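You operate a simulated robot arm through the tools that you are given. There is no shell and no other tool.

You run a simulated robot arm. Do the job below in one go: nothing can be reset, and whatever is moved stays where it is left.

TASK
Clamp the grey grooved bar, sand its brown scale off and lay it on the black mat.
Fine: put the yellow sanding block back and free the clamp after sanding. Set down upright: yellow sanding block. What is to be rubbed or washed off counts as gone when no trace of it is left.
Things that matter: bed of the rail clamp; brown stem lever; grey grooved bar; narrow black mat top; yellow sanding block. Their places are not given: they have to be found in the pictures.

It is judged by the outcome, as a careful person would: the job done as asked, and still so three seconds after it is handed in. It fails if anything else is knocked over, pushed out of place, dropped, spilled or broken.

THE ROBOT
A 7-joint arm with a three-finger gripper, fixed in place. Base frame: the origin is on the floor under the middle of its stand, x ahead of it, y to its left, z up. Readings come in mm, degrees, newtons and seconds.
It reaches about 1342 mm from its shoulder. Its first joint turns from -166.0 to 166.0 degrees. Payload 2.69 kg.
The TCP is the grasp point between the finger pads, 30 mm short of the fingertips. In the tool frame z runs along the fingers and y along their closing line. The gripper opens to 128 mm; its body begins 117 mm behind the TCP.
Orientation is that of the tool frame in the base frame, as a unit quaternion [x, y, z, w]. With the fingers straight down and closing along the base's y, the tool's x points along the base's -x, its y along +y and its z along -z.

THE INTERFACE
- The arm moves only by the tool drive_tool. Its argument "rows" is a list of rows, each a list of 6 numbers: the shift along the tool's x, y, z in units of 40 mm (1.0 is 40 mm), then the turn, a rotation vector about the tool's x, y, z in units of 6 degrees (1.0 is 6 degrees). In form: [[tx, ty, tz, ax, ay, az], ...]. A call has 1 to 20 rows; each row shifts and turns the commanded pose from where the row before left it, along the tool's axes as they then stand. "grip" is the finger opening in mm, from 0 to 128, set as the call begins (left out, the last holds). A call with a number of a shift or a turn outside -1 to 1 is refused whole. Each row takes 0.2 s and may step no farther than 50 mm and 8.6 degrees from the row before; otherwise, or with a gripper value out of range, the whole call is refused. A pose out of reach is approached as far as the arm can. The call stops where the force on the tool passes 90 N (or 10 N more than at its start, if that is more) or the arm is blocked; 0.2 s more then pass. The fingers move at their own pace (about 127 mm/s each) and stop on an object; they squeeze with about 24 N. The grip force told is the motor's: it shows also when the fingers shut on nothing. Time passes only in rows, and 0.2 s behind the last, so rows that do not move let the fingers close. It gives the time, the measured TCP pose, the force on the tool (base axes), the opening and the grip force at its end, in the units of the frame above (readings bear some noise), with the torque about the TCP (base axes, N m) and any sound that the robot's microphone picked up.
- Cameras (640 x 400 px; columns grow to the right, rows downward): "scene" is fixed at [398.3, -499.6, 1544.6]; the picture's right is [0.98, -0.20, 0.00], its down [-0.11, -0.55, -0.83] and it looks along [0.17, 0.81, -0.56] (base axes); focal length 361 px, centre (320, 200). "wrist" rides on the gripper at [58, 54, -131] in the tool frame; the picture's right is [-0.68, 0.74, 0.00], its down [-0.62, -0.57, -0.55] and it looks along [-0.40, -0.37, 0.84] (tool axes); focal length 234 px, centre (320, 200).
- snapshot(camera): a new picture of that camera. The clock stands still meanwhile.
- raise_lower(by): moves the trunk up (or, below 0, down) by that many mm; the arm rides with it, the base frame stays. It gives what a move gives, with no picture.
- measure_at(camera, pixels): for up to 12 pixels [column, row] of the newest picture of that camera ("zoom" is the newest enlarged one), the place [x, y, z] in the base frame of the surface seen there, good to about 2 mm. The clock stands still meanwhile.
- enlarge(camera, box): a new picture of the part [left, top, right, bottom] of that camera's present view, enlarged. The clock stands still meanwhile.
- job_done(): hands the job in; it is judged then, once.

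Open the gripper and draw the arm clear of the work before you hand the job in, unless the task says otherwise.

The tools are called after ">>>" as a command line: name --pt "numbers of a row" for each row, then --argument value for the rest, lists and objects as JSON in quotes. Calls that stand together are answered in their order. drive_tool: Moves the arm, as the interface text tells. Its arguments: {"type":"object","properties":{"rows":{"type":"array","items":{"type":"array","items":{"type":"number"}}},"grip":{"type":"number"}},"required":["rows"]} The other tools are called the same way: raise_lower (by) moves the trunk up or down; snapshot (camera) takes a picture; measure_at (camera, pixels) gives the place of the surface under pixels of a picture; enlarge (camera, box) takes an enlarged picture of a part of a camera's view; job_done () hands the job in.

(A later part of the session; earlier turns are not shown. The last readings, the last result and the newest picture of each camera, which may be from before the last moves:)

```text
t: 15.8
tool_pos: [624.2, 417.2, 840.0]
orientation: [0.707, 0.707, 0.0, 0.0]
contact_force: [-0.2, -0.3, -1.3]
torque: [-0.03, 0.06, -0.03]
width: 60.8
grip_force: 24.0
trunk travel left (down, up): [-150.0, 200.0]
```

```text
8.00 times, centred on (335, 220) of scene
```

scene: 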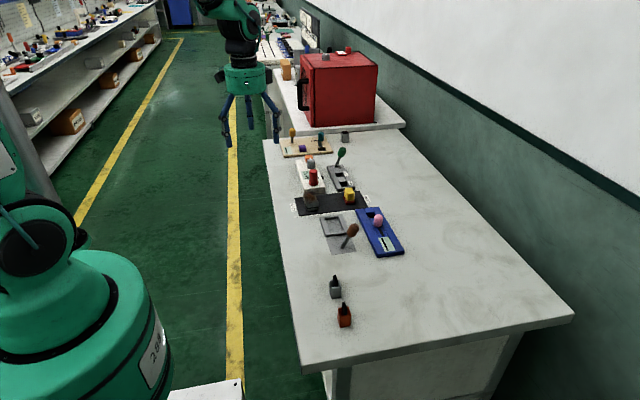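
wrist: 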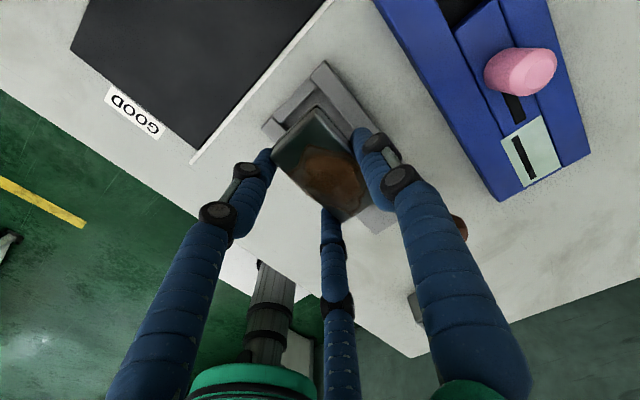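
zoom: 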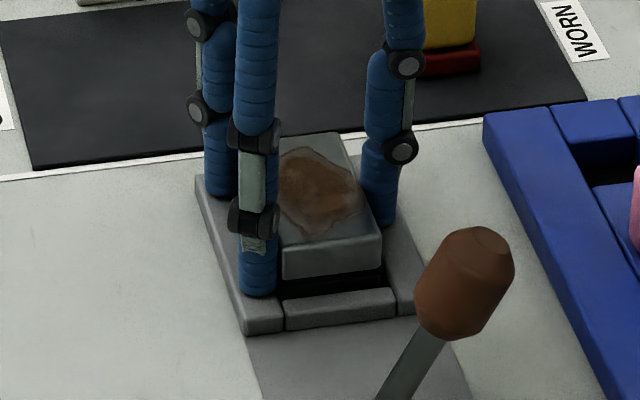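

Force is still only the weight; I check fingertip-to-rail height and the bar top before lowering further.

>>> measure_at --camera "zoom" --pixels '[[258, 293], [258, 285], [256, 305], [310, 272], [330, 240], [340, 200], [380, 235], [300, 150], [382, 222], [330, 283], [330, 290], [386, 250]]'

>>> drive_tool --pt "0 0 0.025 0 0 0"

```text
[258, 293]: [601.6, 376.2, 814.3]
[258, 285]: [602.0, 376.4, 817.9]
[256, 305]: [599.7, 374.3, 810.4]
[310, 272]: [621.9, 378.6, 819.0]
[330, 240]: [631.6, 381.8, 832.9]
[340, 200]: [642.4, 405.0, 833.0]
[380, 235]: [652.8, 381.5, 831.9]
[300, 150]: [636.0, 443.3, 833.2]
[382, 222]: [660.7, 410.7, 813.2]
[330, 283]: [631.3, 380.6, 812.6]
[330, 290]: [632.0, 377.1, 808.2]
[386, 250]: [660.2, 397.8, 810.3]
```

```text
t: 16.2
tool_pos: [623.7, 416.8, 839.6]
orientation: [0.708, 0.707, 0.0, 0.0]
contact_force: [-1.5, -1.1, 4.5]
torque: [-0.15, -0.12, -0.07]
width: 61.0
grip_force: 23.9
trunk travel left (down, up): [-150.0, 200.0]
```

Contact of +4.5 N: the bar now rests on the bed floor (top ≈ 832, fingertips ≈ 813, rails 810.5). I release by opening to 95 and check.

>>> drive_tool --pt "0 0 -0.02 0 0 0" --pt "0 0 0 0 0 0" --grip 90

>>> enlarge --camera "scene" --box '[310, 195, 360, 245]'

```text
t: 16.8
tool_pos: [623.2, 417.1, 839.9]
orientation: [0.707, 0.707, -0.001, 0.0]
contact_force: [-0.8, 0.2, 0.6]
torque: [0.01, -0.03, -0.01]
width: 90.0
grip_force: 0.0
trunk travel left (down, up): [-150.0, 200.0]
```

```text
8.00 times, centred on (335, 220) of scene
```

zoom: 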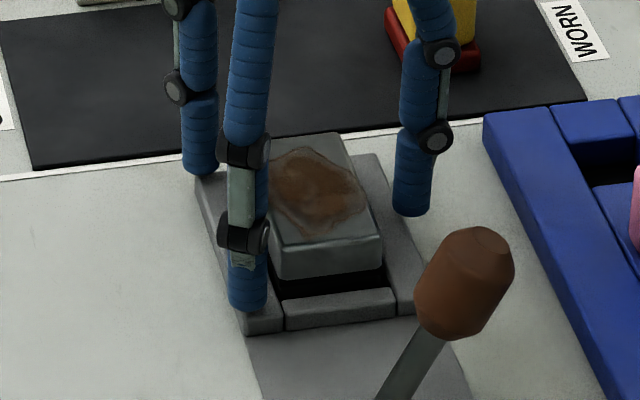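

Released with no side force. I open a bit more and rise straight up to z ≈ 960, then view the bed.

>>> drive_tool --pt "0 0 0 0 0 0" --pt "0 0 -0.5 0 0 0" --pt "0 0 -0.8 0 0 0" --pt "0 0 -0.9 0 0 0" --pt "0 0 -0.8 0 0 0" --grip 108

>>> enlarge --camera "scene" --box '[310, 195, 370, 255]'

>>> snapshot --camera "wrist"

```text
t: 18.0
tool_pos: [623.6, 416.4, 959.5]
orientation: [0.707, 0.707, -0.001, 0.0]
contact_force: [0.3, -0.7, 0.3]
torque: [0.01, -0.02, 0.05]
width: 108.0
grip_force: 0.0
trunk travel left (down, up): [-150.0, 200.0]
```

```text
6.67 times, centred on (340, 225) of scene
```

zoom: 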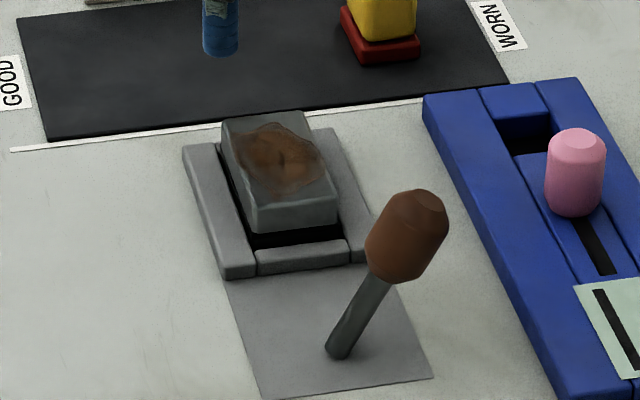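

```text
taken
```

wrist: 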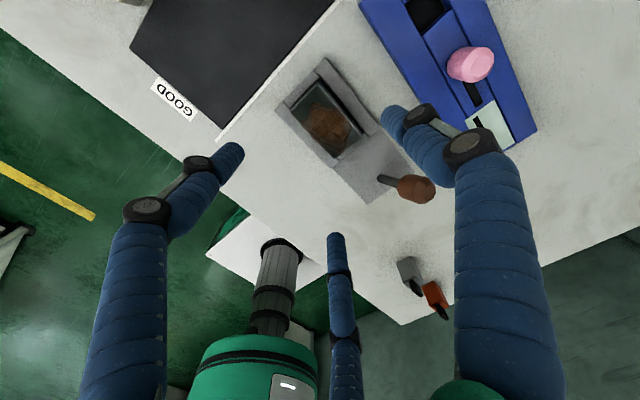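

The bar sits fully in the bed and the lever still leans to +x. I close the fingers and move above the +x side of the lever handle at (708, 306).

>>> drive_tool --pt "-0.69 0.528 0 0 0 0" --pt "-0.69 0.528 0 0 0 0" --pt "-0.69 0.528 0 0 0 0" --pt "-0.69 0.528 0 0 0 0" --pt "0 0 0 0 0 0" --grip 0

>>> enlarge --camera "scene" --box '[310, 180, 400, 270]'

>>> snapshot --camera "wrist"

```text
t: 19.2
tool_pos: [708.5, 306.6, 961.9]
orientation: [0.706, 0.708, 0.001, -0.001]
contact_force: [0.9, -0.2, 0.1]
torque: [0.0, 0.05, 0.02]
width: 2.2
grip_force: 23.6
trunk travel left (down, up): [-150.0, 200.0]
```

```text
4.44 times, centred on (355, 225) of scene
```

zoom: 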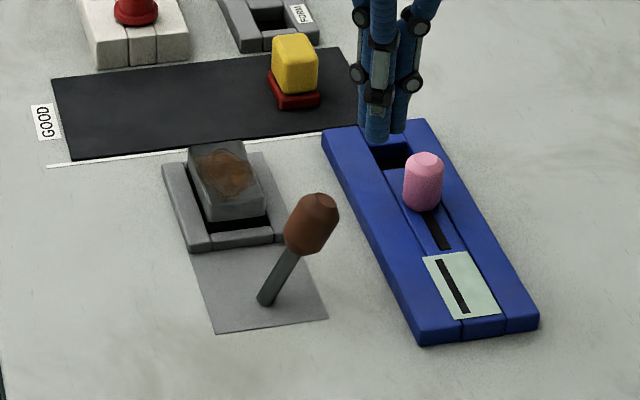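

```text
taken
```

wrist: 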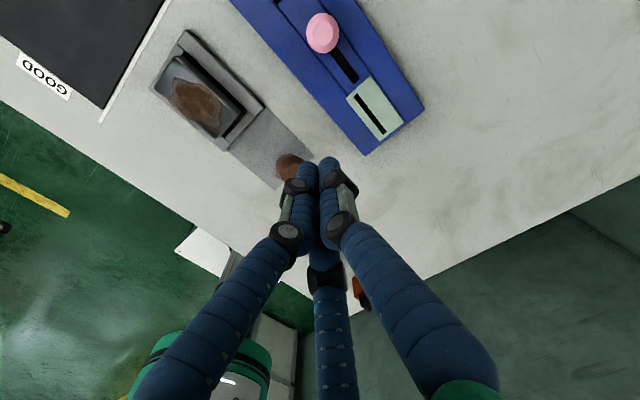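

I measure the handle extents and the blue fixture's near edge to be sure the descent at x≈708 is clear.

>>> measure_at --camera "zoom" --pixels '[[415, 330], [390, 280], [365, 220], [330, 140], [318, 198], [335, 212], [330, 235], [290, 235], [300, 250], [310, 225], [375, 135], [398, 128]]'

>>> measure_at --camera "wrist" --pixels '[[285, 160], [280, 165], [295, 165], [288, 175], [278, 175], [327, 160], [310, 170], [370, 152], [330, 120], [300, 157]]'

```text
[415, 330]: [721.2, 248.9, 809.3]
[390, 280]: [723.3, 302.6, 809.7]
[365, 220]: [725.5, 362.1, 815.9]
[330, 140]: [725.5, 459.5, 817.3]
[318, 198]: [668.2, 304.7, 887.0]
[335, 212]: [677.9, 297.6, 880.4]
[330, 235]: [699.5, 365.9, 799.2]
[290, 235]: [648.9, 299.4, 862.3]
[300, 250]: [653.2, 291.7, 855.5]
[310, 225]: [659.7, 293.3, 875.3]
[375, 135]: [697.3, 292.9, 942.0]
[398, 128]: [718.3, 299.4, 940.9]
```

```text
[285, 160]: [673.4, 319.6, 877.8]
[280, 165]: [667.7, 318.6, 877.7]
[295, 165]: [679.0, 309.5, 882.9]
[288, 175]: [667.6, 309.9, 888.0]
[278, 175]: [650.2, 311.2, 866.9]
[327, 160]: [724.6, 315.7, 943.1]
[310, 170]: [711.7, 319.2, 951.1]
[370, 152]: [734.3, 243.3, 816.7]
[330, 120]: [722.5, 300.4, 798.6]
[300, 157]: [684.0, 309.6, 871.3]
```

The handle spans x 649–684, y 292–319, z 855–888; the blue fixture starts at x ≈ 722 with z 817, so descending at x 708 with tips at ≈ 850 is clear.

>>> drive_tool --pt "0 0 0.683 0 0 0" --pt "0 0 0.683 0 0 0" --pt "0 0 0.683 0 0 0"

>>> enlarge --camera "scene" --box '[310, 190, 390, 260]'

```text
t: 20.0
tool_pos: [708.4, 306.8, 877.9]
orientation: [0.707, 0.707, 0.0, 0.0]
contact_force: [0.1, -0.3, 0.3]
torque: [0.01, 0.0, 0.02]
width: 2.3
grip_force: 23.5
trunk travel left (down, up): [-150.0, 200.0]
```

```text
5.71 times, centred on (350, 225) of scene
```

zoom: 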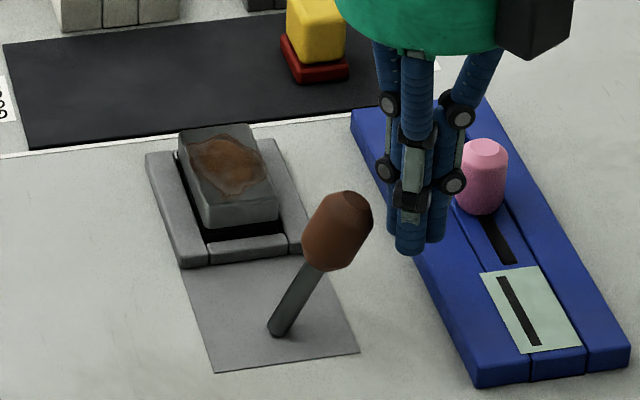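

Fingers are beside the handle, clear of everything. I push toward −x in steps of 6 mm, watching the force.

>>> drive_tool --pt "0 -0.15 0 0 0 0" --pt "0 -0.15 0 0 0 0" --pt "0 -0.15 0 0 0 0" --pt "0 -0.15 0 0 0 0"

>>> enlarge --camera "scene" --box '[310, 190, 390, 260]'

```text
t: 21.0
tool_pos: [683.9, 306.4, 876.9]
orientation: [0.707, 0.708, 0.0, 0.0]
contact_force: [0.2, 0.5, 0.2]
torque: [-0.01, -0.01, -0.01]
width: 2.4
grip_force: 24.3
trunk travel left (down, up): [-150.0, 200.0]
```

```text
5.71 times, centred on (350, 225) of scene
```

zoom: 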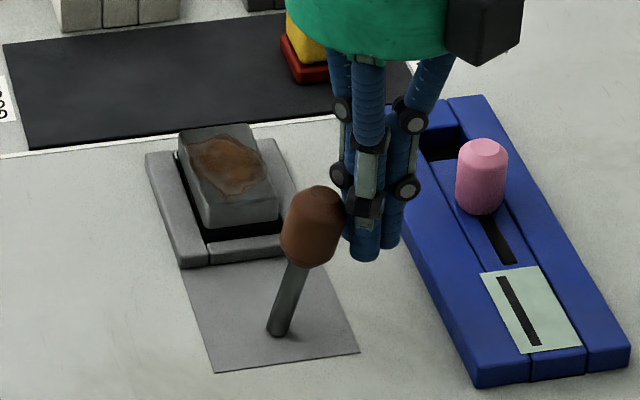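

The lever is following with almost no force, now leaning less. I keep pushing toward −x.

>>> drive_tool --pt "0 -0.15 0 0 0 0" --pt "0 -0.15 0 0 0 0" --pt "0 -0.15 0 0 0 0" --pt "0 -0.15 0 0 0 0" --pt "0 -0.15 0 0 0 0"

>>> enlarge --camera "scene" --box '[310, 190, 390, 260]'

```text
t: 22.2
tool_pos: [653.1, 307.4, 878.3]
orientation: [0.707, 0.708, 0.0, 0.0]
contact_force: [1.0, -0.4, 0.4]
torque: [-0.02, 0.01, -0.02]
width: 2.2
grip_force: 24.0
trunk travel left (down, up): [-150.0, 200.0]
```

```text
5.71 times, centred on (350, 225) of scene
```

zoom: 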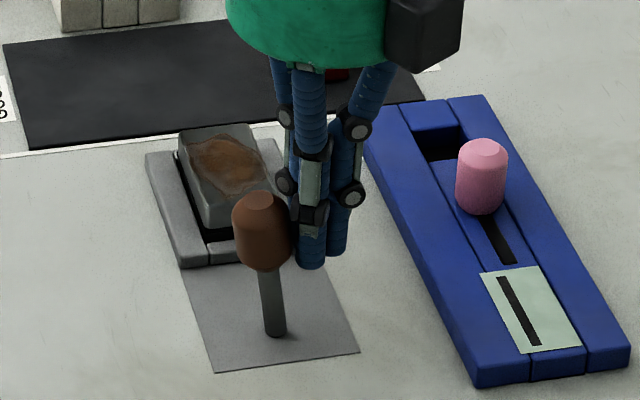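

The lever is about upright; no sound yet. I continue in −x.

>>> drive_tool --pt "0 -0.15 0 0 0 0" --pt "0 -0.15 0 0 0 0" --pt "0 -0.15 0 0 0 0"

>>> enlarge --camera "scene" --box '[310, 190, 390, 260]'

```text
t: 23.0
tool_pos: [637.6, 307.6, 878.9]
orientation: [0.707, 0.707, 0.001, 0.001]
contact_force: [11.5, -3.9, 1.1]
torque: [-0.05, -0.3, 0.1]
width: 2.2
grip_force: 24.0
trunk travel left (down, up): [-150.0, 200.0]
```

```text
5.71 times, centred on (350, 225) of scene
```

zoom: 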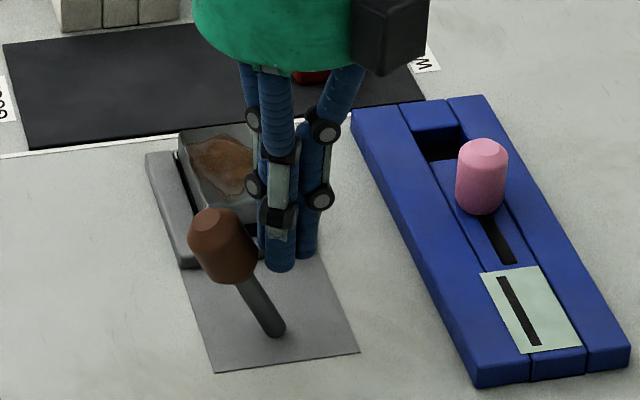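

Resistance of 11.5 N appears and the lever now leans to −x; I push 3 mm more to make sure it's at its stop.

>>> drive_tool --pt "0 -0.04 0 0 0 0" --pt "0 -0.04 0 0 0 0"

>>> enlarge --camera "scene" --box '[310, 200, 370, 260]'

```text
t: 23.6
tool_pos: [637.0, 307.6, 879.7]
orientation: [0.707, 0.707, 0.003, 0.0]
contact_force: [35.3, -11.2, 3.3]
torque: [-0.18, -0.91, 0.39]
width: 2.3
grip_force: 24.1
trunk travel left (down, up): [-150.0, 200.0]
```

```text
6.67 times, centred on (340, 230) of scene
```

zoom: 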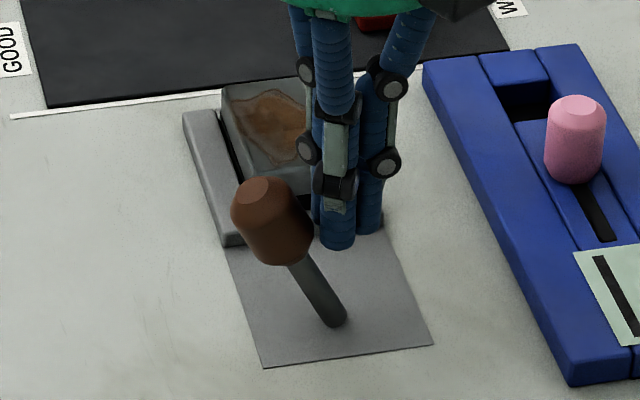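

35 N with no further travel: the lever is at its stop. I back off to +x and rise, then inspect the clamp.

>>> drive_tool --pt "0 0.3 0 0 0 0" --pt "0 0.7 0 0 0 0" --pt "0 0 -0.8 0 0 0" --pt "0 0 -0.9 0 0 0"

>>> enlarge --camera "scene" --box '[310, 200, 370, 260]'

>>> snapshot --camera "wrist"

```text
t: 24.6
tool_pos: [672.3, 306.4, 946.7]
orientation: [0.707, 0.707, 0.0, -0.001]
contact_force: [0.8, 0.3, -0.7]
torque: [-0.01, -0.01, 0.02]
width: 2.2
grip_force: 24.3
trunk travel left (down, up): [-150.0, 200.0]
```

```text
6.67 times, centred on (340, 230) of scene
```

zoom: 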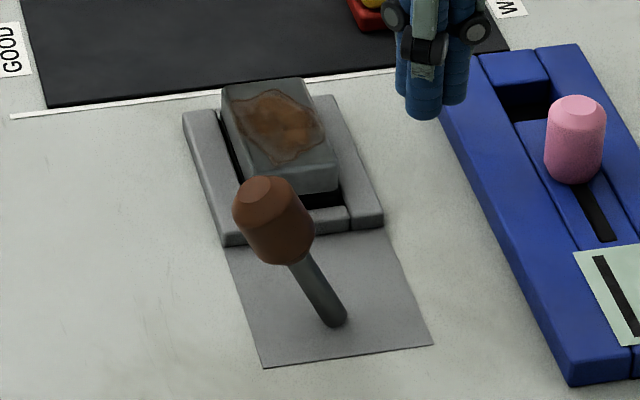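

```text
taken
```

wrist: 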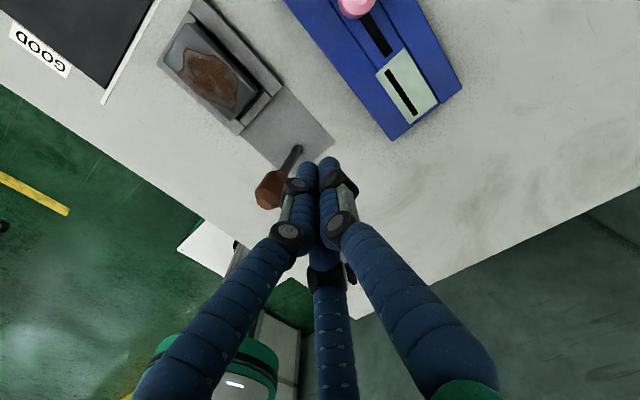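

The lever rests at its −x stop and the bar is in the bed. Next I go over to the sanding block to view it with the wrist camera, opening the fingers on the way.

>>> drive_tool --pt "0.96 0.26 -0.05 0 0 0" --pt "0.96 0.26 -0.05 0 0 0" --pt "0.96 0.26 -0.05 0 0 0" --pt "0.96 0.26 -0.05 0 0 0" --pt "0.96 0.26 -0.05 0 0 0" --pt "0.96 0.26 -0.05 0 0 0" --pt "0.96 0.26 -0.05 0 0 0" --grip 100

>>> snapshot --camera "wrist"

>>> enlarge --camera "scene" --box '[330, 180, 370, 215]'

```text
t: 26.2
tool_pos: [746.8, 577.1, 960.4]
orientation: [0.707, 0.707, 0.0, -0.001]
contact_force: [-0.4, -0.8, -1.0]
torque: [0.04, -0.02, -0.01]
width: 100.1
grip_force: 0.0
trunk travel left (down, up): [-150.0, 200.0]
```

```text
taken
```

wrist: 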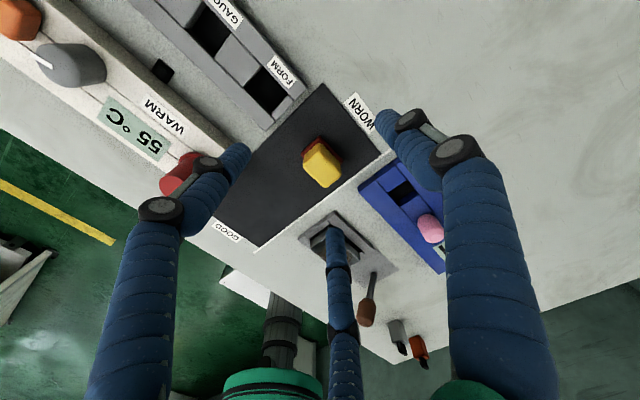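

```text
11.43 times, centred on (350, 198) of scene
```

zoom: 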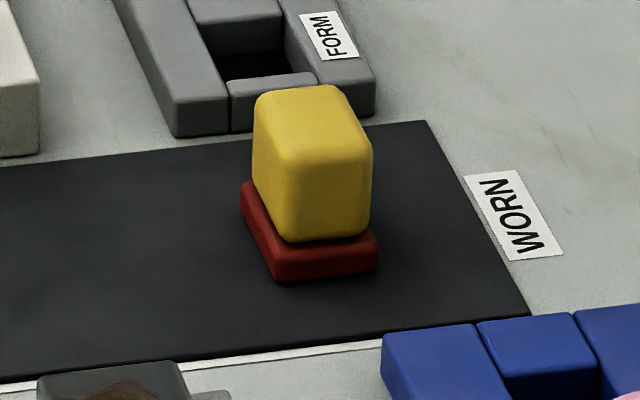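

The block stands upright near (350,198) with its red abrasive base; I measure its faces in the zoom.

>>> measure_at --camera "zoom" --pixels '[[288, 210], [365, 200], [325, 200], [280, 150], [366, 150], [320, 152], [262, 100], [335, 93], [300, 95], [310, 120], [258, 150], [325, 235]]'

>>> measure_at --camera "zoom" --pixels '[[278, 272], [375, 262], [325, 265], [245, 190], [330, 250], [245, 210], [376, 240], [275, 245], [325, 277], [250, 110], [400, 200], [340, 60]]'

>>> enlarge --camera "wrist" --box '[270, 110, 370, 210]'

```text
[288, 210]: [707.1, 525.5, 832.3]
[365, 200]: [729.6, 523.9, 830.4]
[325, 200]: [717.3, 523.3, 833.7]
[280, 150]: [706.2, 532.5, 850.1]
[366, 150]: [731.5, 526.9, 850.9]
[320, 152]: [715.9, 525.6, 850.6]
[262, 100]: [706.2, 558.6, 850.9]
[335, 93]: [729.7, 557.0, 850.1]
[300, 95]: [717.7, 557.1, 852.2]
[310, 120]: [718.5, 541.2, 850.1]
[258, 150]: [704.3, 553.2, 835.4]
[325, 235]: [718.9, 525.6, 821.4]
```

```text
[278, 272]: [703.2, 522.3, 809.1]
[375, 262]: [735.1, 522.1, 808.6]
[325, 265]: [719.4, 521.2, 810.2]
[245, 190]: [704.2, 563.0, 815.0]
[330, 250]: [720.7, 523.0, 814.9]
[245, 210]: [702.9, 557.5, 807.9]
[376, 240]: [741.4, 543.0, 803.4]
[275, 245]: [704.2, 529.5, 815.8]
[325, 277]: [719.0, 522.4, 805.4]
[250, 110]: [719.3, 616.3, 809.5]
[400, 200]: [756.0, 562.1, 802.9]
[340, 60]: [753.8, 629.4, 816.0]
```

```text
4.00 times, centred on (320, 160) of wrist
```

zoom: 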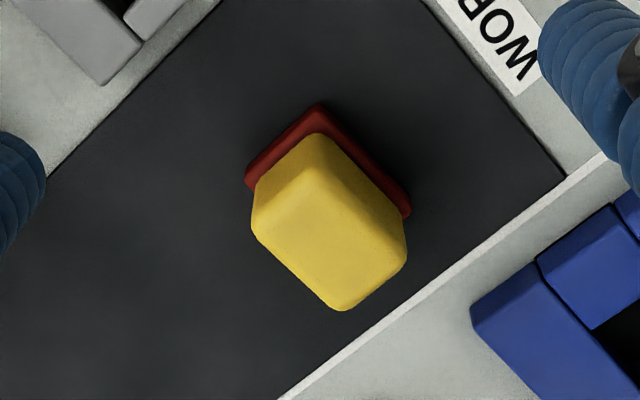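

The block's yellow body spans x 705–731, y 523–559, top z 851; red base x 702–736, y 521–564, z 803–816. A three-jaw grip with the single finger on its +x face and the other two on the −x corners works with TCP at (714.6, 542); I go there and descend to z ≈ 880 with opening 84.

>>> drive_tool --pt "-0.439 -0.4025 0 0 0 0" --pt "-0.439 -0.4025 0 0 0 0" --pt "0 0 0.67 0 0 0" --pt "0 0 0.67 0 0 0" --pt "0 0 0.67 0 0 0" --grip 84

>>> enlarge --camera "scene" --box '[315, 165, 385, 220]'

>>> snapshot --camera "wrist"

```text
t: 27.4
tool_pos: [713.2, 540.7, 879.6]
orientation: [0.707, 0.707, 0.0, 0.0]
contact_force: [0.3, 0.6, 0.3]
torque: [-0.02, 0.02, -0.05]
width: 83.9
grip_force: 0.1
trunk travel left (down, up): [-150.0, 200.0]
```

```text
7.27 times, centred on (350, 192) of scene
```

zoom: 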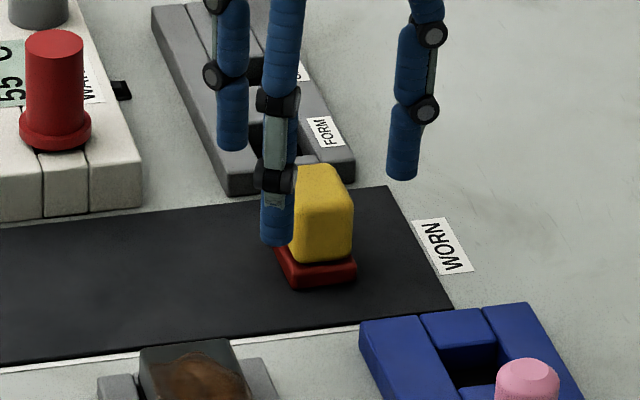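

```text
taken
```

wrist: 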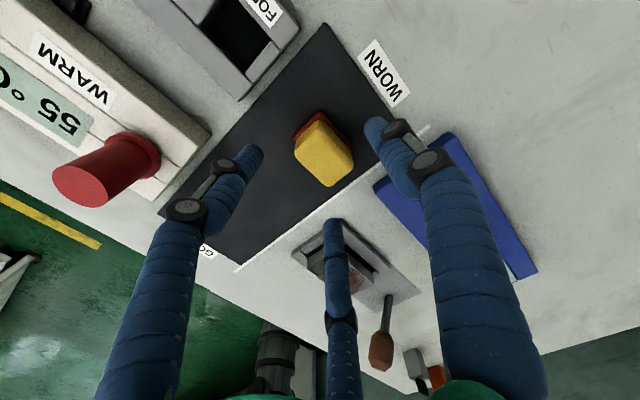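

The open fingers surround the block with good clearance. I descend to z ≈ 848.5.

>>> drive_tool --pt "0.02 0.03 0.39 0 0 0" --pt "0 0 0.39 0 0 0"

>>> drive_tool --pt "0 0 0 0 0 0" --pt "0 0 0 0 0 0" --grip 48

>>> enlarge --camera "scene" --box '[325, 175, 375, 215]'

>>> enlarge --camera "wrist" --box '[230, 90, 430, 260]'

```text
t: 28.0
tool_pos: [714.2, 540.7, 848.0]
orientation: [0.707, 0.707, 0.001, 0.001]
contact_force: [0.3, 0.0, 0.5]
torque: [-0.01, -0.01, 0.0]
width: 84.1
grip_force: 0.1
trunk travel left (down, up): [-150.0, 200.0]
```

```text
t: 28.6
tool_pos: [713.8, 541.1, 848.4]
orientation: [0.707, 0.708, 0.0, 0.0]
contact_force: [0.7, -0.1, -0.2]
torque: [0.03, 0.0, 0.02]
width: 48.9
grip_force: 0.7
trunk travel left (down, up): [-150.0, 200.0]
```

```text
10.00 times, centred on (350, 195) of scene
```

zoom: 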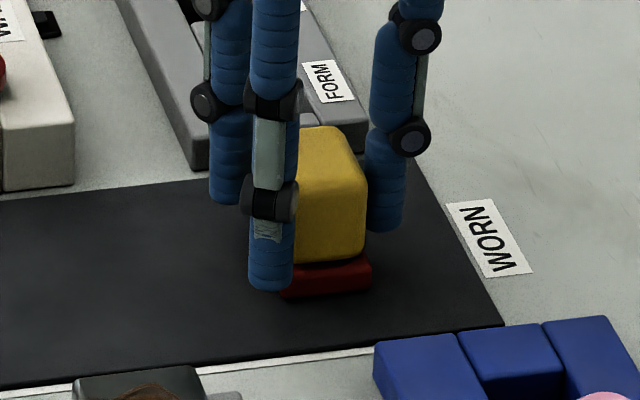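

```text
2.35 times, centred on (330, 175) of wrist
```

zoom: 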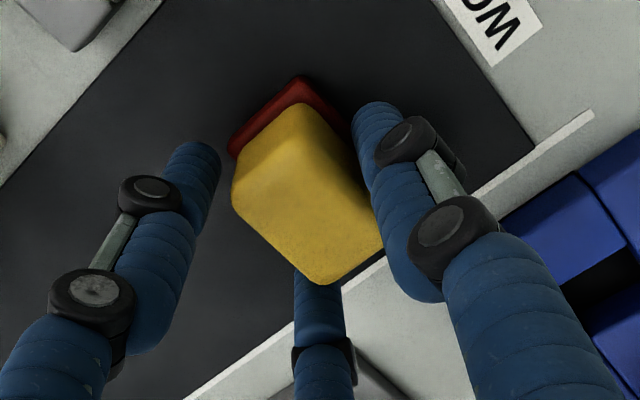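

Jaws are near the block; I check the tip height against the red base before squeezing.

>>> measure_at --camera "zoom" --pixels '[[270, 286], [270, 275], [385, 228], [385, 215], [230, 200], [330, 255], [330, 268], [362, 220], [362, 180], [300, 285]]'

>>> measure_at --camera "wrist" --pixels '[[274, 166], [270, 155], [325, 212], [355, 130], [352, 150], [320, 150], [336, 205], [293, 165], [318, 125], [352, 180]]'

```text
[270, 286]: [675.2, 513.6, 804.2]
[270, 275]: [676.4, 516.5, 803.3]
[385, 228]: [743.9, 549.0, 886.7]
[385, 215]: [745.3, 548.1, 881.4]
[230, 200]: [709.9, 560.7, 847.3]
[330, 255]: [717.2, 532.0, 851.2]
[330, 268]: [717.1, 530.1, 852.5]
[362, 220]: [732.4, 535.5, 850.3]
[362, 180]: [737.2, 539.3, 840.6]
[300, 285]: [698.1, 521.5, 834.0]
```

```text
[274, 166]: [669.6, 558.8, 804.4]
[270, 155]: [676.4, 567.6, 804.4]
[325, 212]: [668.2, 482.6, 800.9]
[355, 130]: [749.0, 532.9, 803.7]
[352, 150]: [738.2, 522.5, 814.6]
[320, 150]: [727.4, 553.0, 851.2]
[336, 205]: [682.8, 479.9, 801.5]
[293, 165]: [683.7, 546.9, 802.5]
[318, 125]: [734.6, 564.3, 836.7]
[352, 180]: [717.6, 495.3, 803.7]
```

The zoom I measured in was the wrist one; I retake the scene zoom and measure the tips.

>>> enlarge --camera "scene" --box '[325, 175, 375, 215]'

>>> measure_at --camera "zoom" --pixels '[[270, 286], [270, 275], [252, 270], [290, 270], [385, 228], [385, 215], [370, 205], [400, 205], [330, 255], [330, 268], [362, 220], [300, 290]]'

>>> enlarge --camera "wrist" --box '[230, 90, 430, 260]'

>>> measure_at --camera "zoom" --pixels '[[205, 160], [210, 180], [320, 280], [345, 285], [365, 130], [362, 165], [300, 110], [240, 170], [320, 270], [375, 240], [350, 160], [270, 215]]'

```text
10.00 times, centred on (350, 195) of scene
```

zoom: 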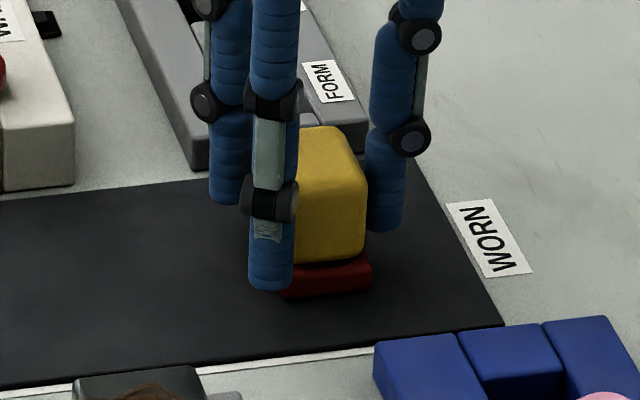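

```text
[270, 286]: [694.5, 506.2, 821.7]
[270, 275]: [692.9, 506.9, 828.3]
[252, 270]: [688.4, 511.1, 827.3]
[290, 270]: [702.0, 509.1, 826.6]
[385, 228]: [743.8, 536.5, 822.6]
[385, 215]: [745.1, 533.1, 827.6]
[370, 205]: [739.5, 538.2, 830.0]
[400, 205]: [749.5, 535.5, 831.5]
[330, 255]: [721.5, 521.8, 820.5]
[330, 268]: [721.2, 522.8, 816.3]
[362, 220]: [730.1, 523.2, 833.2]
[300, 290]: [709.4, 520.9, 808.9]
```

```text
2.35 times, centred on (330, 175) of wrist
```

zoom: 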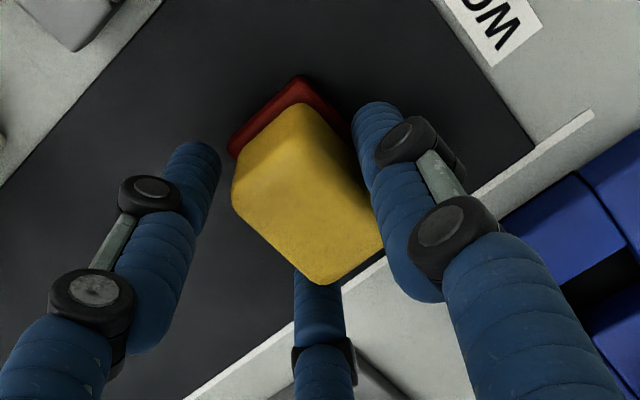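

```text
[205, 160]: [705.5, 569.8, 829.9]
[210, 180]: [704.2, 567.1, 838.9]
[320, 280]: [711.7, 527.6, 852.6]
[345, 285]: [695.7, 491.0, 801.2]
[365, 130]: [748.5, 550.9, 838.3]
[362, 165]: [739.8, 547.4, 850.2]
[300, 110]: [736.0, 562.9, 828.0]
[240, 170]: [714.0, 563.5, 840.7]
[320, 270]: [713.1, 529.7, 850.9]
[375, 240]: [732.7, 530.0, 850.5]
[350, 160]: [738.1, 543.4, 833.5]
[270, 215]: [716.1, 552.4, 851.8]
```

Tips are at z ≈ 820, just above the red base (816), and the gaps are even. I squeeze the block.

>>> drive_tool --pt "0 0 0 0 0 0" --pt "0 0 0 0 0 0" --pt "0 0 0 0 0 0" --grip 0

>>> enlarge --camera "wrist" --box '[230, 90, 430, 260]'

>>> enlarge --camera "scene" --box '[325, 175, 375, 215]'

```text
t: 29.4
tool_pos: [713.6, 541.1, 848.6]
orientation: [0.707, 0.707, -0.001, 0.0]
contact_force: [0.0, -0.2, -0.1]
torque: [-0.01, 0.01, 0.01]
width: 47.5
grip_force: 24.1
trunk travel left (down, up): [-150.0, 200.0]
```

```text
2.35 times, centred on (330, 175) of wrist
```

zoom: 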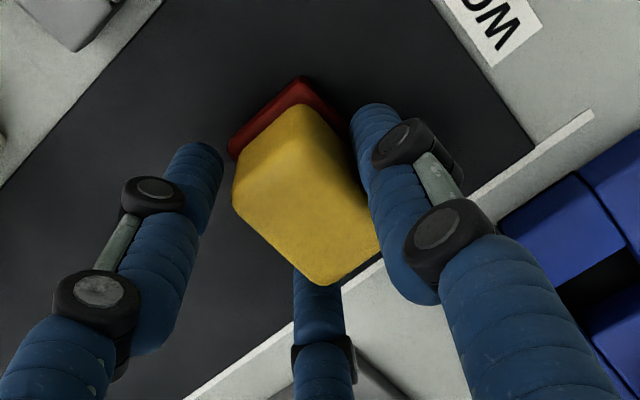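

```text
10.00 times, centred on (350, 195) of scene
```

zoom: 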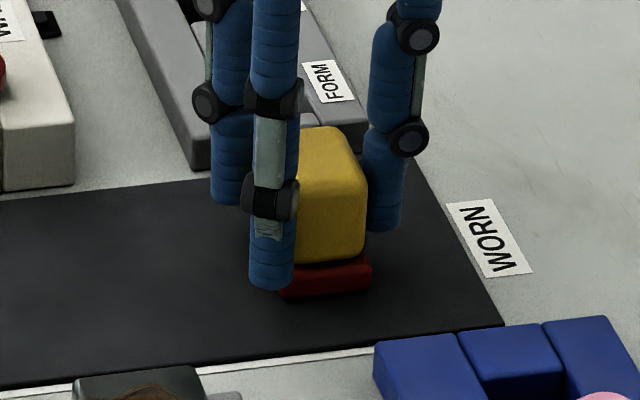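

Closing stopped at 47.5 mm although the yellow body looks ~5 mm clear of the fingers, so the tips are probably pinching the red base's rim. I reopen slightly, rise 6 mm and close again.

>>> drive_tool --pt "0 0 0 0 0 0" --pt "0 0 -0.15 0 0 0" --pt "0 0 0 0 0 0" --grip 60

>>> drive_tool --pt "0 0 0 0 0 0" --pt "0 0 0 0 0 0" --pt "0 0 0 0 0 0" --grip 0

>>> enlarge --camera "wrist" --box '[230, 90, 430, 260]'

>>> enlarge --camera "scene" --box '[325, 175, 375, 215]'

```text
t: 30.2
tool_pos: [715.0, 542.4, 854.3]
orientation: [0.708, 0.707, 0.0, 0.001]
contact_force: [0.2, 0.1, -0.6]
torque: [0.01, -0.04, -0.05]
width: 60.1
grip_force: 0.1
trunk travel left (down, up): [-150.0, 200.0]
```

```text
t: 31.0
tool_pos: [714.4, 541.9, 853.2]
orientation: [0.707, 0.707, 0.001, 0.0]
contact_force: [-0.9, 0.6, 0.5]
torque: [0.06, -0.02, 0.03]
width: 47.2
grip_force: 24.2
trunk travel left (down, up): [-150.0, 200.0]
```

```text
2.35 times, centred on (330, 175) of wrist
```

zoom: 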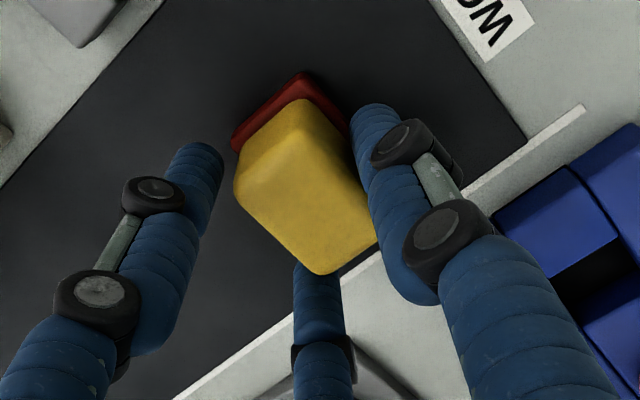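

```text
10.00 times, centred on (350, 195) of scene
```

zoom: 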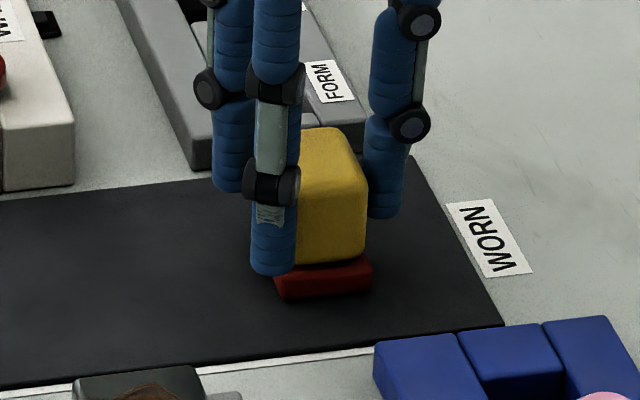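

The opening again stops at 47 mm at a higher level, so the hold is on the body itself. I lift 25 mm and look whether the block comes along level.

>>> drive_tool --pt "0 0 -0.2 0 0 0" --pt "0 0 -0.5 0 0 0" --pt "0 0 0 0 0 0"

>>> enlarge --camera "scene" --box '[325, 165, 375, 205]'

>>> enlarge --camera "wrist" --box '[230, 90, 430, 260]'

```text
t: 31.8
tool_pos: [714.4, 542.5, 882.4]
orientation: [0.707, 0.707, 0.0, -0.001]
contact_force: [-0.6, -0.6, -1.3]
torque: [0.03, -0.01, 0.02]
width: 46.9
grip_force: 24.4
trunk travel left (down, up): [-150.0, 200.0]
```

```text
10.00 times, centred on (350, 185) of scene
```

zoom: 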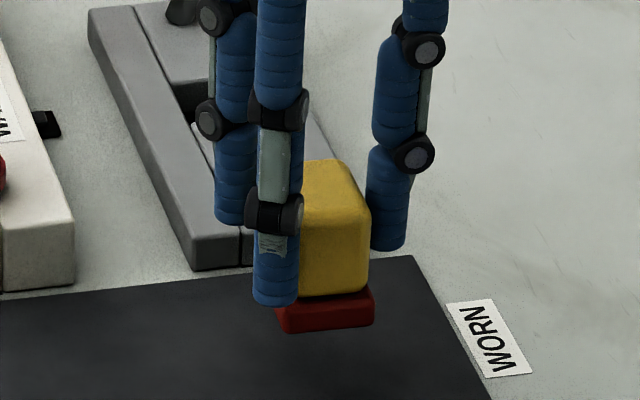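

```text
2.35 times, centred on (330, 175) of wrist
```

zoom: 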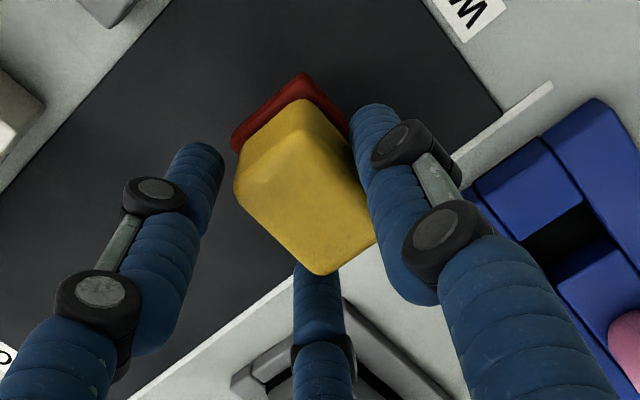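

The block is lifted level and held. I measure its red base relative to the TCP, and the bar's scale patch.

>>> enlarge --camera "scene" --box '[325, 165, 375, 205]'

>>> measure_at --camera "zoom" --pixels '[[290, 328], [368, 322], [330, 320], [290, 310], [370, 300], [330, 325], [335, 175], [365, 220], [335, 230], [366, 285], [320, 200], [285, 322]]'

>>> enlarge --camera "scene" --box '[315, 205, 365, 245]'

```text
10.00 times, centred on (350, 185) of scene
```

zoom: 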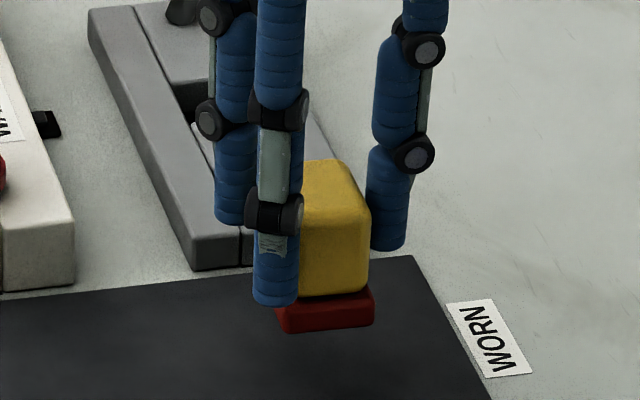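

```text
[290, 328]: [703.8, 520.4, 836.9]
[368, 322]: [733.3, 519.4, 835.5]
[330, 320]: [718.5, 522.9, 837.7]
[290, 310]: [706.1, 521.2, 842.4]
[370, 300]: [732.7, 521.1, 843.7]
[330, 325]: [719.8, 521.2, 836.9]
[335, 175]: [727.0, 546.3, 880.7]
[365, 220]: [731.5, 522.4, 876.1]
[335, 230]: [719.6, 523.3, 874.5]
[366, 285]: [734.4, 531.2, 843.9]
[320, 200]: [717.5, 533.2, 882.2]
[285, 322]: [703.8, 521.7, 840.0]
```

```text
10.00 times, centred on (340, 225) of scene
```

zoom: 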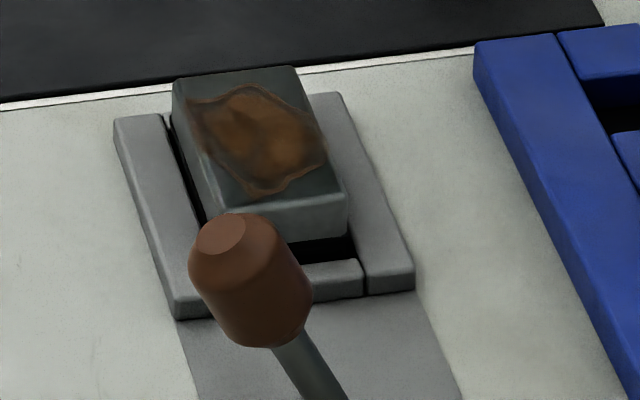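

The block's base centre is at TCP + (4.4, −1), bottom ≈ TCP − 49.5. Now I measure the bar's top and the scale patch.

>>> measure_at --camera "zoom" --pixels '[[178, 84], [294, 72], [343, 195], [218, 205], [190, 102], [326, 162], [240, 87], [258, 197], [300, 105], [205, 150], [285, 195], [260, 140]]'

>>> measure_at --camera "zoom" --pixels '[[345, 215], [340, 235], [200, 195], [210, 232], [250, 245], [225, 330], [300, 300], [165, 115], [312, 95], [270, 345], [120, 125], [180, 305]]'

```text
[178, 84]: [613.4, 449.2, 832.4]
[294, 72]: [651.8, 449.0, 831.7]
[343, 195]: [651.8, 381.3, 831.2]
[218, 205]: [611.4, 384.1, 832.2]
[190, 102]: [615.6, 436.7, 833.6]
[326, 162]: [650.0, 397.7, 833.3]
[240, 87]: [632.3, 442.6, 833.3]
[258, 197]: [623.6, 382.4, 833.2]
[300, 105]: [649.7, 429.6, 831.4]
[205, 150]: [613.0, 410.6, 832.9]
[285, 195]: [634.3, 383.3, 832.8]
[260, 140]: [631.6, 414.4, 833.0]
```

```text
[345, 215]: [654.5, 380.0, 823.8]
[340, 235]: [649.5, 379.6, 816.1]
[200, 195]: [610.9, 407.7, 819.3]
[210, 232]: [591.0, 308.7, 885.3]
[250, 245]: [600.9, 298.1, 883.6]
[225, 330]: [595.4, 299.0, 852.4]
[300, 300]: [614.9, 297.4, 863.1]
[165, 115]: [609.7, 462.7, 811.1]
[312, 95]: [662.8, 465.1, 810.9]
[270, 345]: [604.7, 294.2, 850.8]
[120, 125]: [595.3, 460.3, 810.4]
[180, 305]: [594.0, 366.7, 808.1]
```

Bar top is z ≈ 832.8 spanning x 612–653, y 380–450, scale over nearly all of x and y 384–443. I lift a little and carry the block to above the bar centre at TCP (628, 416, 900).

>>> drive_tool --pt "0 0 -0.45 0 0 0" --pt "-0.79 -0.54 0 0 0 0" --pt "-0.79 -0.54 0 0 0 0" --pt "-0.79 -0.54 0 0 0 0" --pt "-0.79 -0.54 0 0 0 0" --pt "0 0 0 0 0 0"

>>> enlarge --camera "scene" --box '[310, 195, 370, 245]'

>>> snapshot --camera "wrist"

```text
t: 33.2
tool_pos: [630.1, 414.1, 900.3]
orientation: [0.707, 0.707, 0.0, 0.0]
contact_force: [0.2, 0.4, -0.6]
torque: [0.04, -0.02, 0.0]
width: 46.8
grip_force: 23.5
trunk travel left (down, up): [-150.0, 200.0]
```

```text
8.00 times, centred on (340, 220) of scene
```

zoom: 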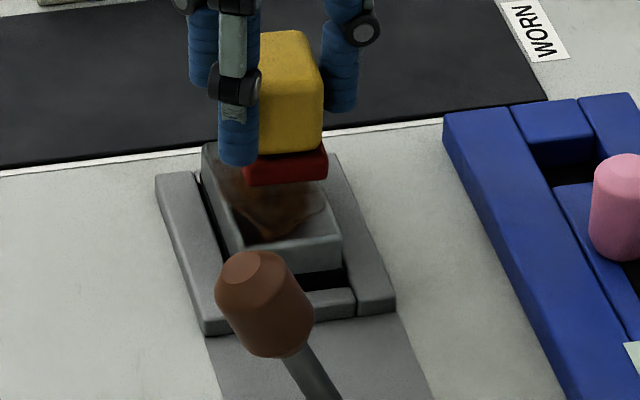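

```text
taken
```

wrist: 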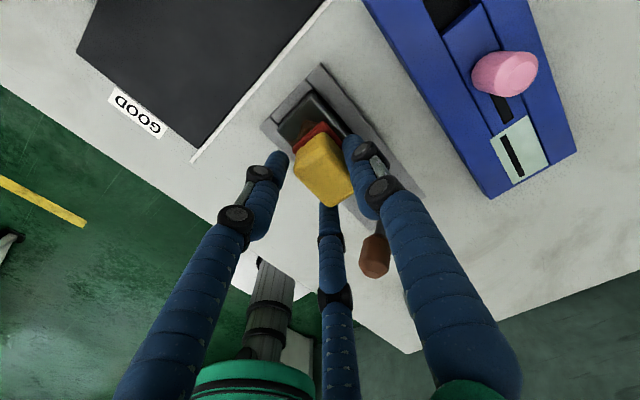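

The block is over the bar. I lower to just above the surface, then in 1 mm steps until light contact.

>>> drive_tool --pt "0 -0.02 0.2 0 0 0" --pt "0 0 0.18 0 0 0"

>>> drive_tool --pt "0 0 0.03 0 0 0" --pt "0 0 0.0 0 0 0"

>>> drive_tool --pt "0 0 0.03 0 0 0" --pt "0 0 0.0 0 0 0"

```text
t: 33.8
tool_pos: [628.3, 415.5, 885.5]
orientation: [0.707, 0.707, 0.0, 0.0]
contact_force: [-0.1, -0.8, -0.5]
torque: [0.0, -0.01, 0.01]
width: 46.7
grip_force: 24.0
trunk travel left (down, up): [-150.0, 200.0]
```

```text
t: 34.4
tool_pos: [628.1, 414.7, 884.8]
orientation: [0.707, 0.707, 0.0, 0.0]
contact_force: [0.4, -1.5, 0.0]
torque: [-0.03, 0.02, 0.02]
width: 46.3
grip_force: 24.0
trunk travel left (down, up): [-150.0, 200.0]
```

```text
t: 35.0
tool_pos: [628.4, 415.5, 882.9]
orientation: [0.707, 0.707, 0.0, 0.0]
contact_force: [-1.1, 0.1, 3.1]
torque: [0.03, -0.01, 0.06]
width: 46.4
grip_force: 24.0
trunk travel left (down, up): [-150.0, 200.0]
```

Light contact of about 4 N. I add a touch of pressure and make a first stroke along y, checking that nothing slips.

>>> drive_tool --pt "0 0 0.015 0 0 0" --pt "0.2 0 0 0 0 0" --pt "0.2 0 0 0 0 0" --pt "-0.2 0 0 0 0 0" --pt "-0.2 0 0 0 0 0"

>>> enlarge --camera "scene" --box '[310, 195, 370, 245]'

>>> snapshot --camera "wrist"

```text
t: 36.2
tool_pos: [626.6, 415.3, 882.0]
orientation: [0.707, 0.707, -0.001, -0.001]
contact_force: [-0.5, 0.1, 5.0]
torque: [0.09, -0.14, 0.01]
width: 46.1
grip_force: 23.7
trunk travel left (down, up): [-150.0, 200.0]
```

```text
8.00 times, centred on (340, 220) of scene
```

zoom: 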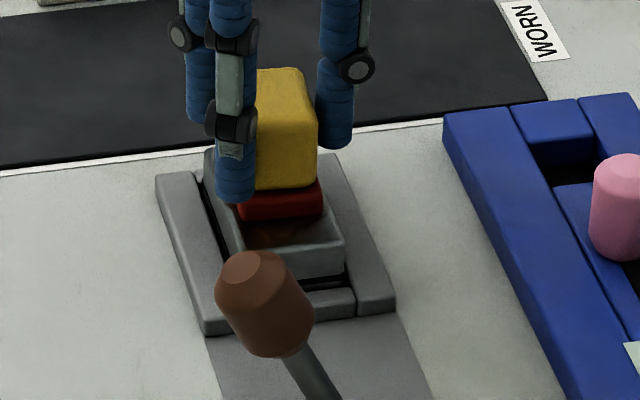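

```text
taken
```

wrist: 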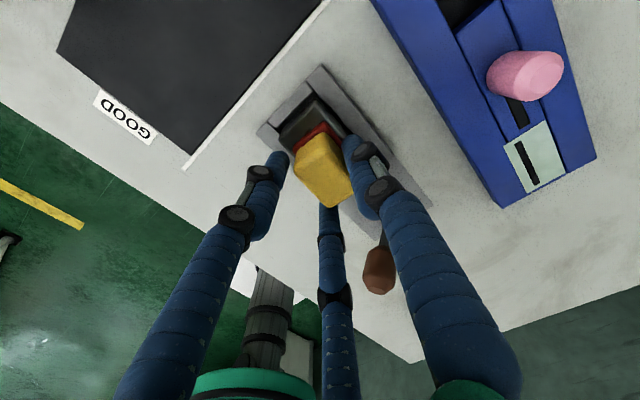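

Contact stays at ~5–6 N and the bar holds still. I run a set of longer strokes along y in two columns (x ±4 mm).

>>> drive_tool --pt "-0.2 0.1 0 0 0 0" --pt "-0.2 0 0 0 0 0" --pt "0.2 0 0 0 0 0" --pt "0.2 0 0 0 0 0" --pt "0.2 0 0 0 0 0" --pt "0.2 0 0 0 0 0" --pt "0 -0.1 0 0 0 0" --pt "0 -0.1 0 0 0 0" --pt "-0.2 0 0 0 0 0" --pt "-0.2 0 0 0 0 0" --pt "-0.2 0 0 0 0 0" --pt "-0.2 0 0 0 0 0" --pt "0.2 0.05 0 0 0 0" --pt "0.2 0.05 0 0 0 0"

>>> enlarge --camera "scene" --box '[310, 195, 370, 245]'

>>> enlarge --camera "wrist" --box '[250, 60, 400, 220]'

```text
t: 39.2
tool_pos: [628.2, 413.9, 883.1]
orientation: [0.707, 0.708, 0.0, 0.0]
contact_force: [-3.4, -7.9, 12.1]
torque: [-0.33, 0.08, -0.01]
width: 45.7
grip_force: 24.2
trunk travel left (down, up): [-150.0, 200.0]
```

```text
8.00 times, centred on (340, 220) of scene
```

zoom: 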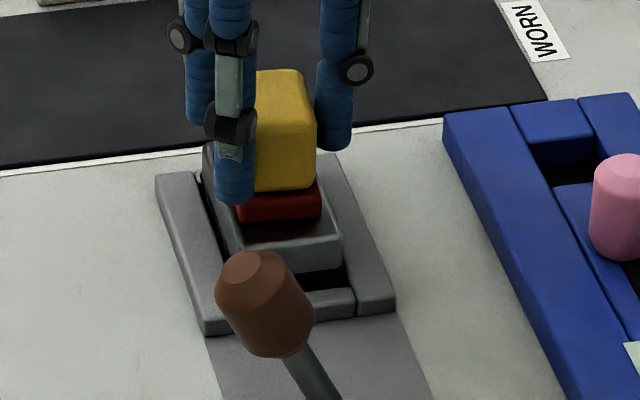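

```text
2.50 times, centred on (325, 140) of wrist
```

zoom: 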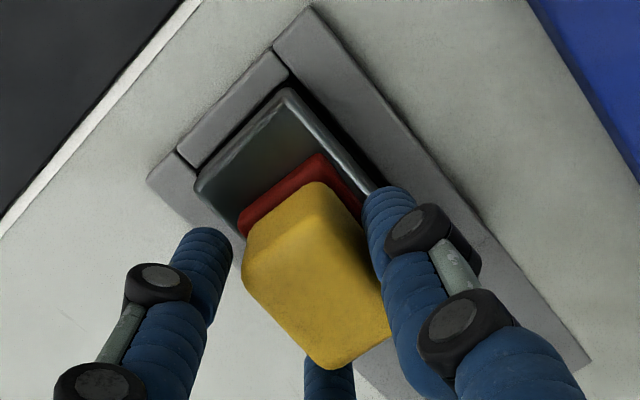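

The visible parts of the bar look cleaner now. I lift the block and move aside (+y) to inspect the whole surface.

>>> drive_tool --pt "0 0 -0.4 0 0 0" --pt "0.4 0.4 -0.6 0 0 0" --pt "0.8 0.6 0 0 0 0" --pt "0.8 0.6 0 0 0 0"

>>> enlarge --camera "scene" --box '[315, 205, 365, 245]'

>>> snapshot --camera "wrist"

```text
t: 40.2
tool_pos: [692.7, 496.0, 922.1]
orientation: [0.706, 0.708, -0.002, -0.001]
contact_force: [-1.3, -0.5, -1.5]
torque: [-0.01, -0.01, 0.04]
width: 45.9
grip_force: 24.2
trunk travel left (down, up): [-150.0, 200.0]
```

```text
10.00 times, centred on (340, 225) of scene
```

zoom: 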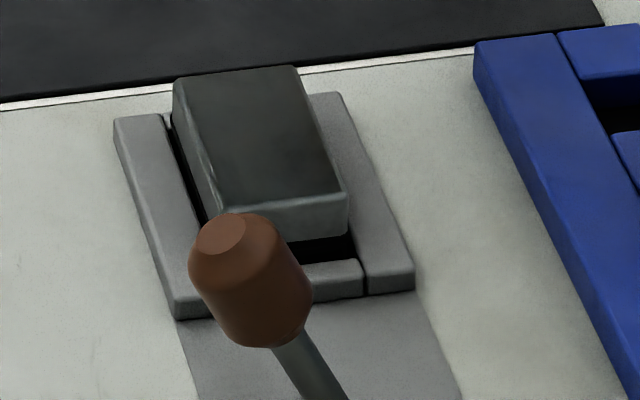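

```text
taken
```

wrist: 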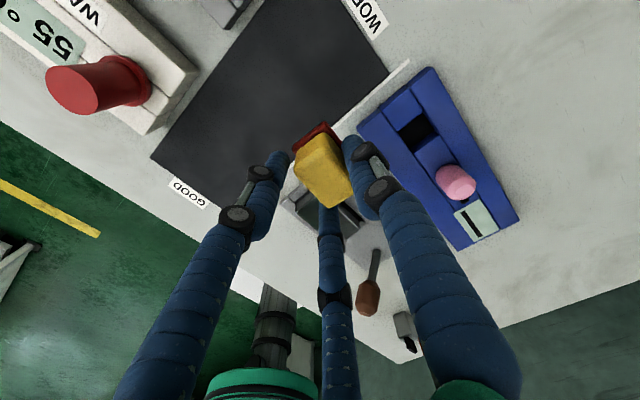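

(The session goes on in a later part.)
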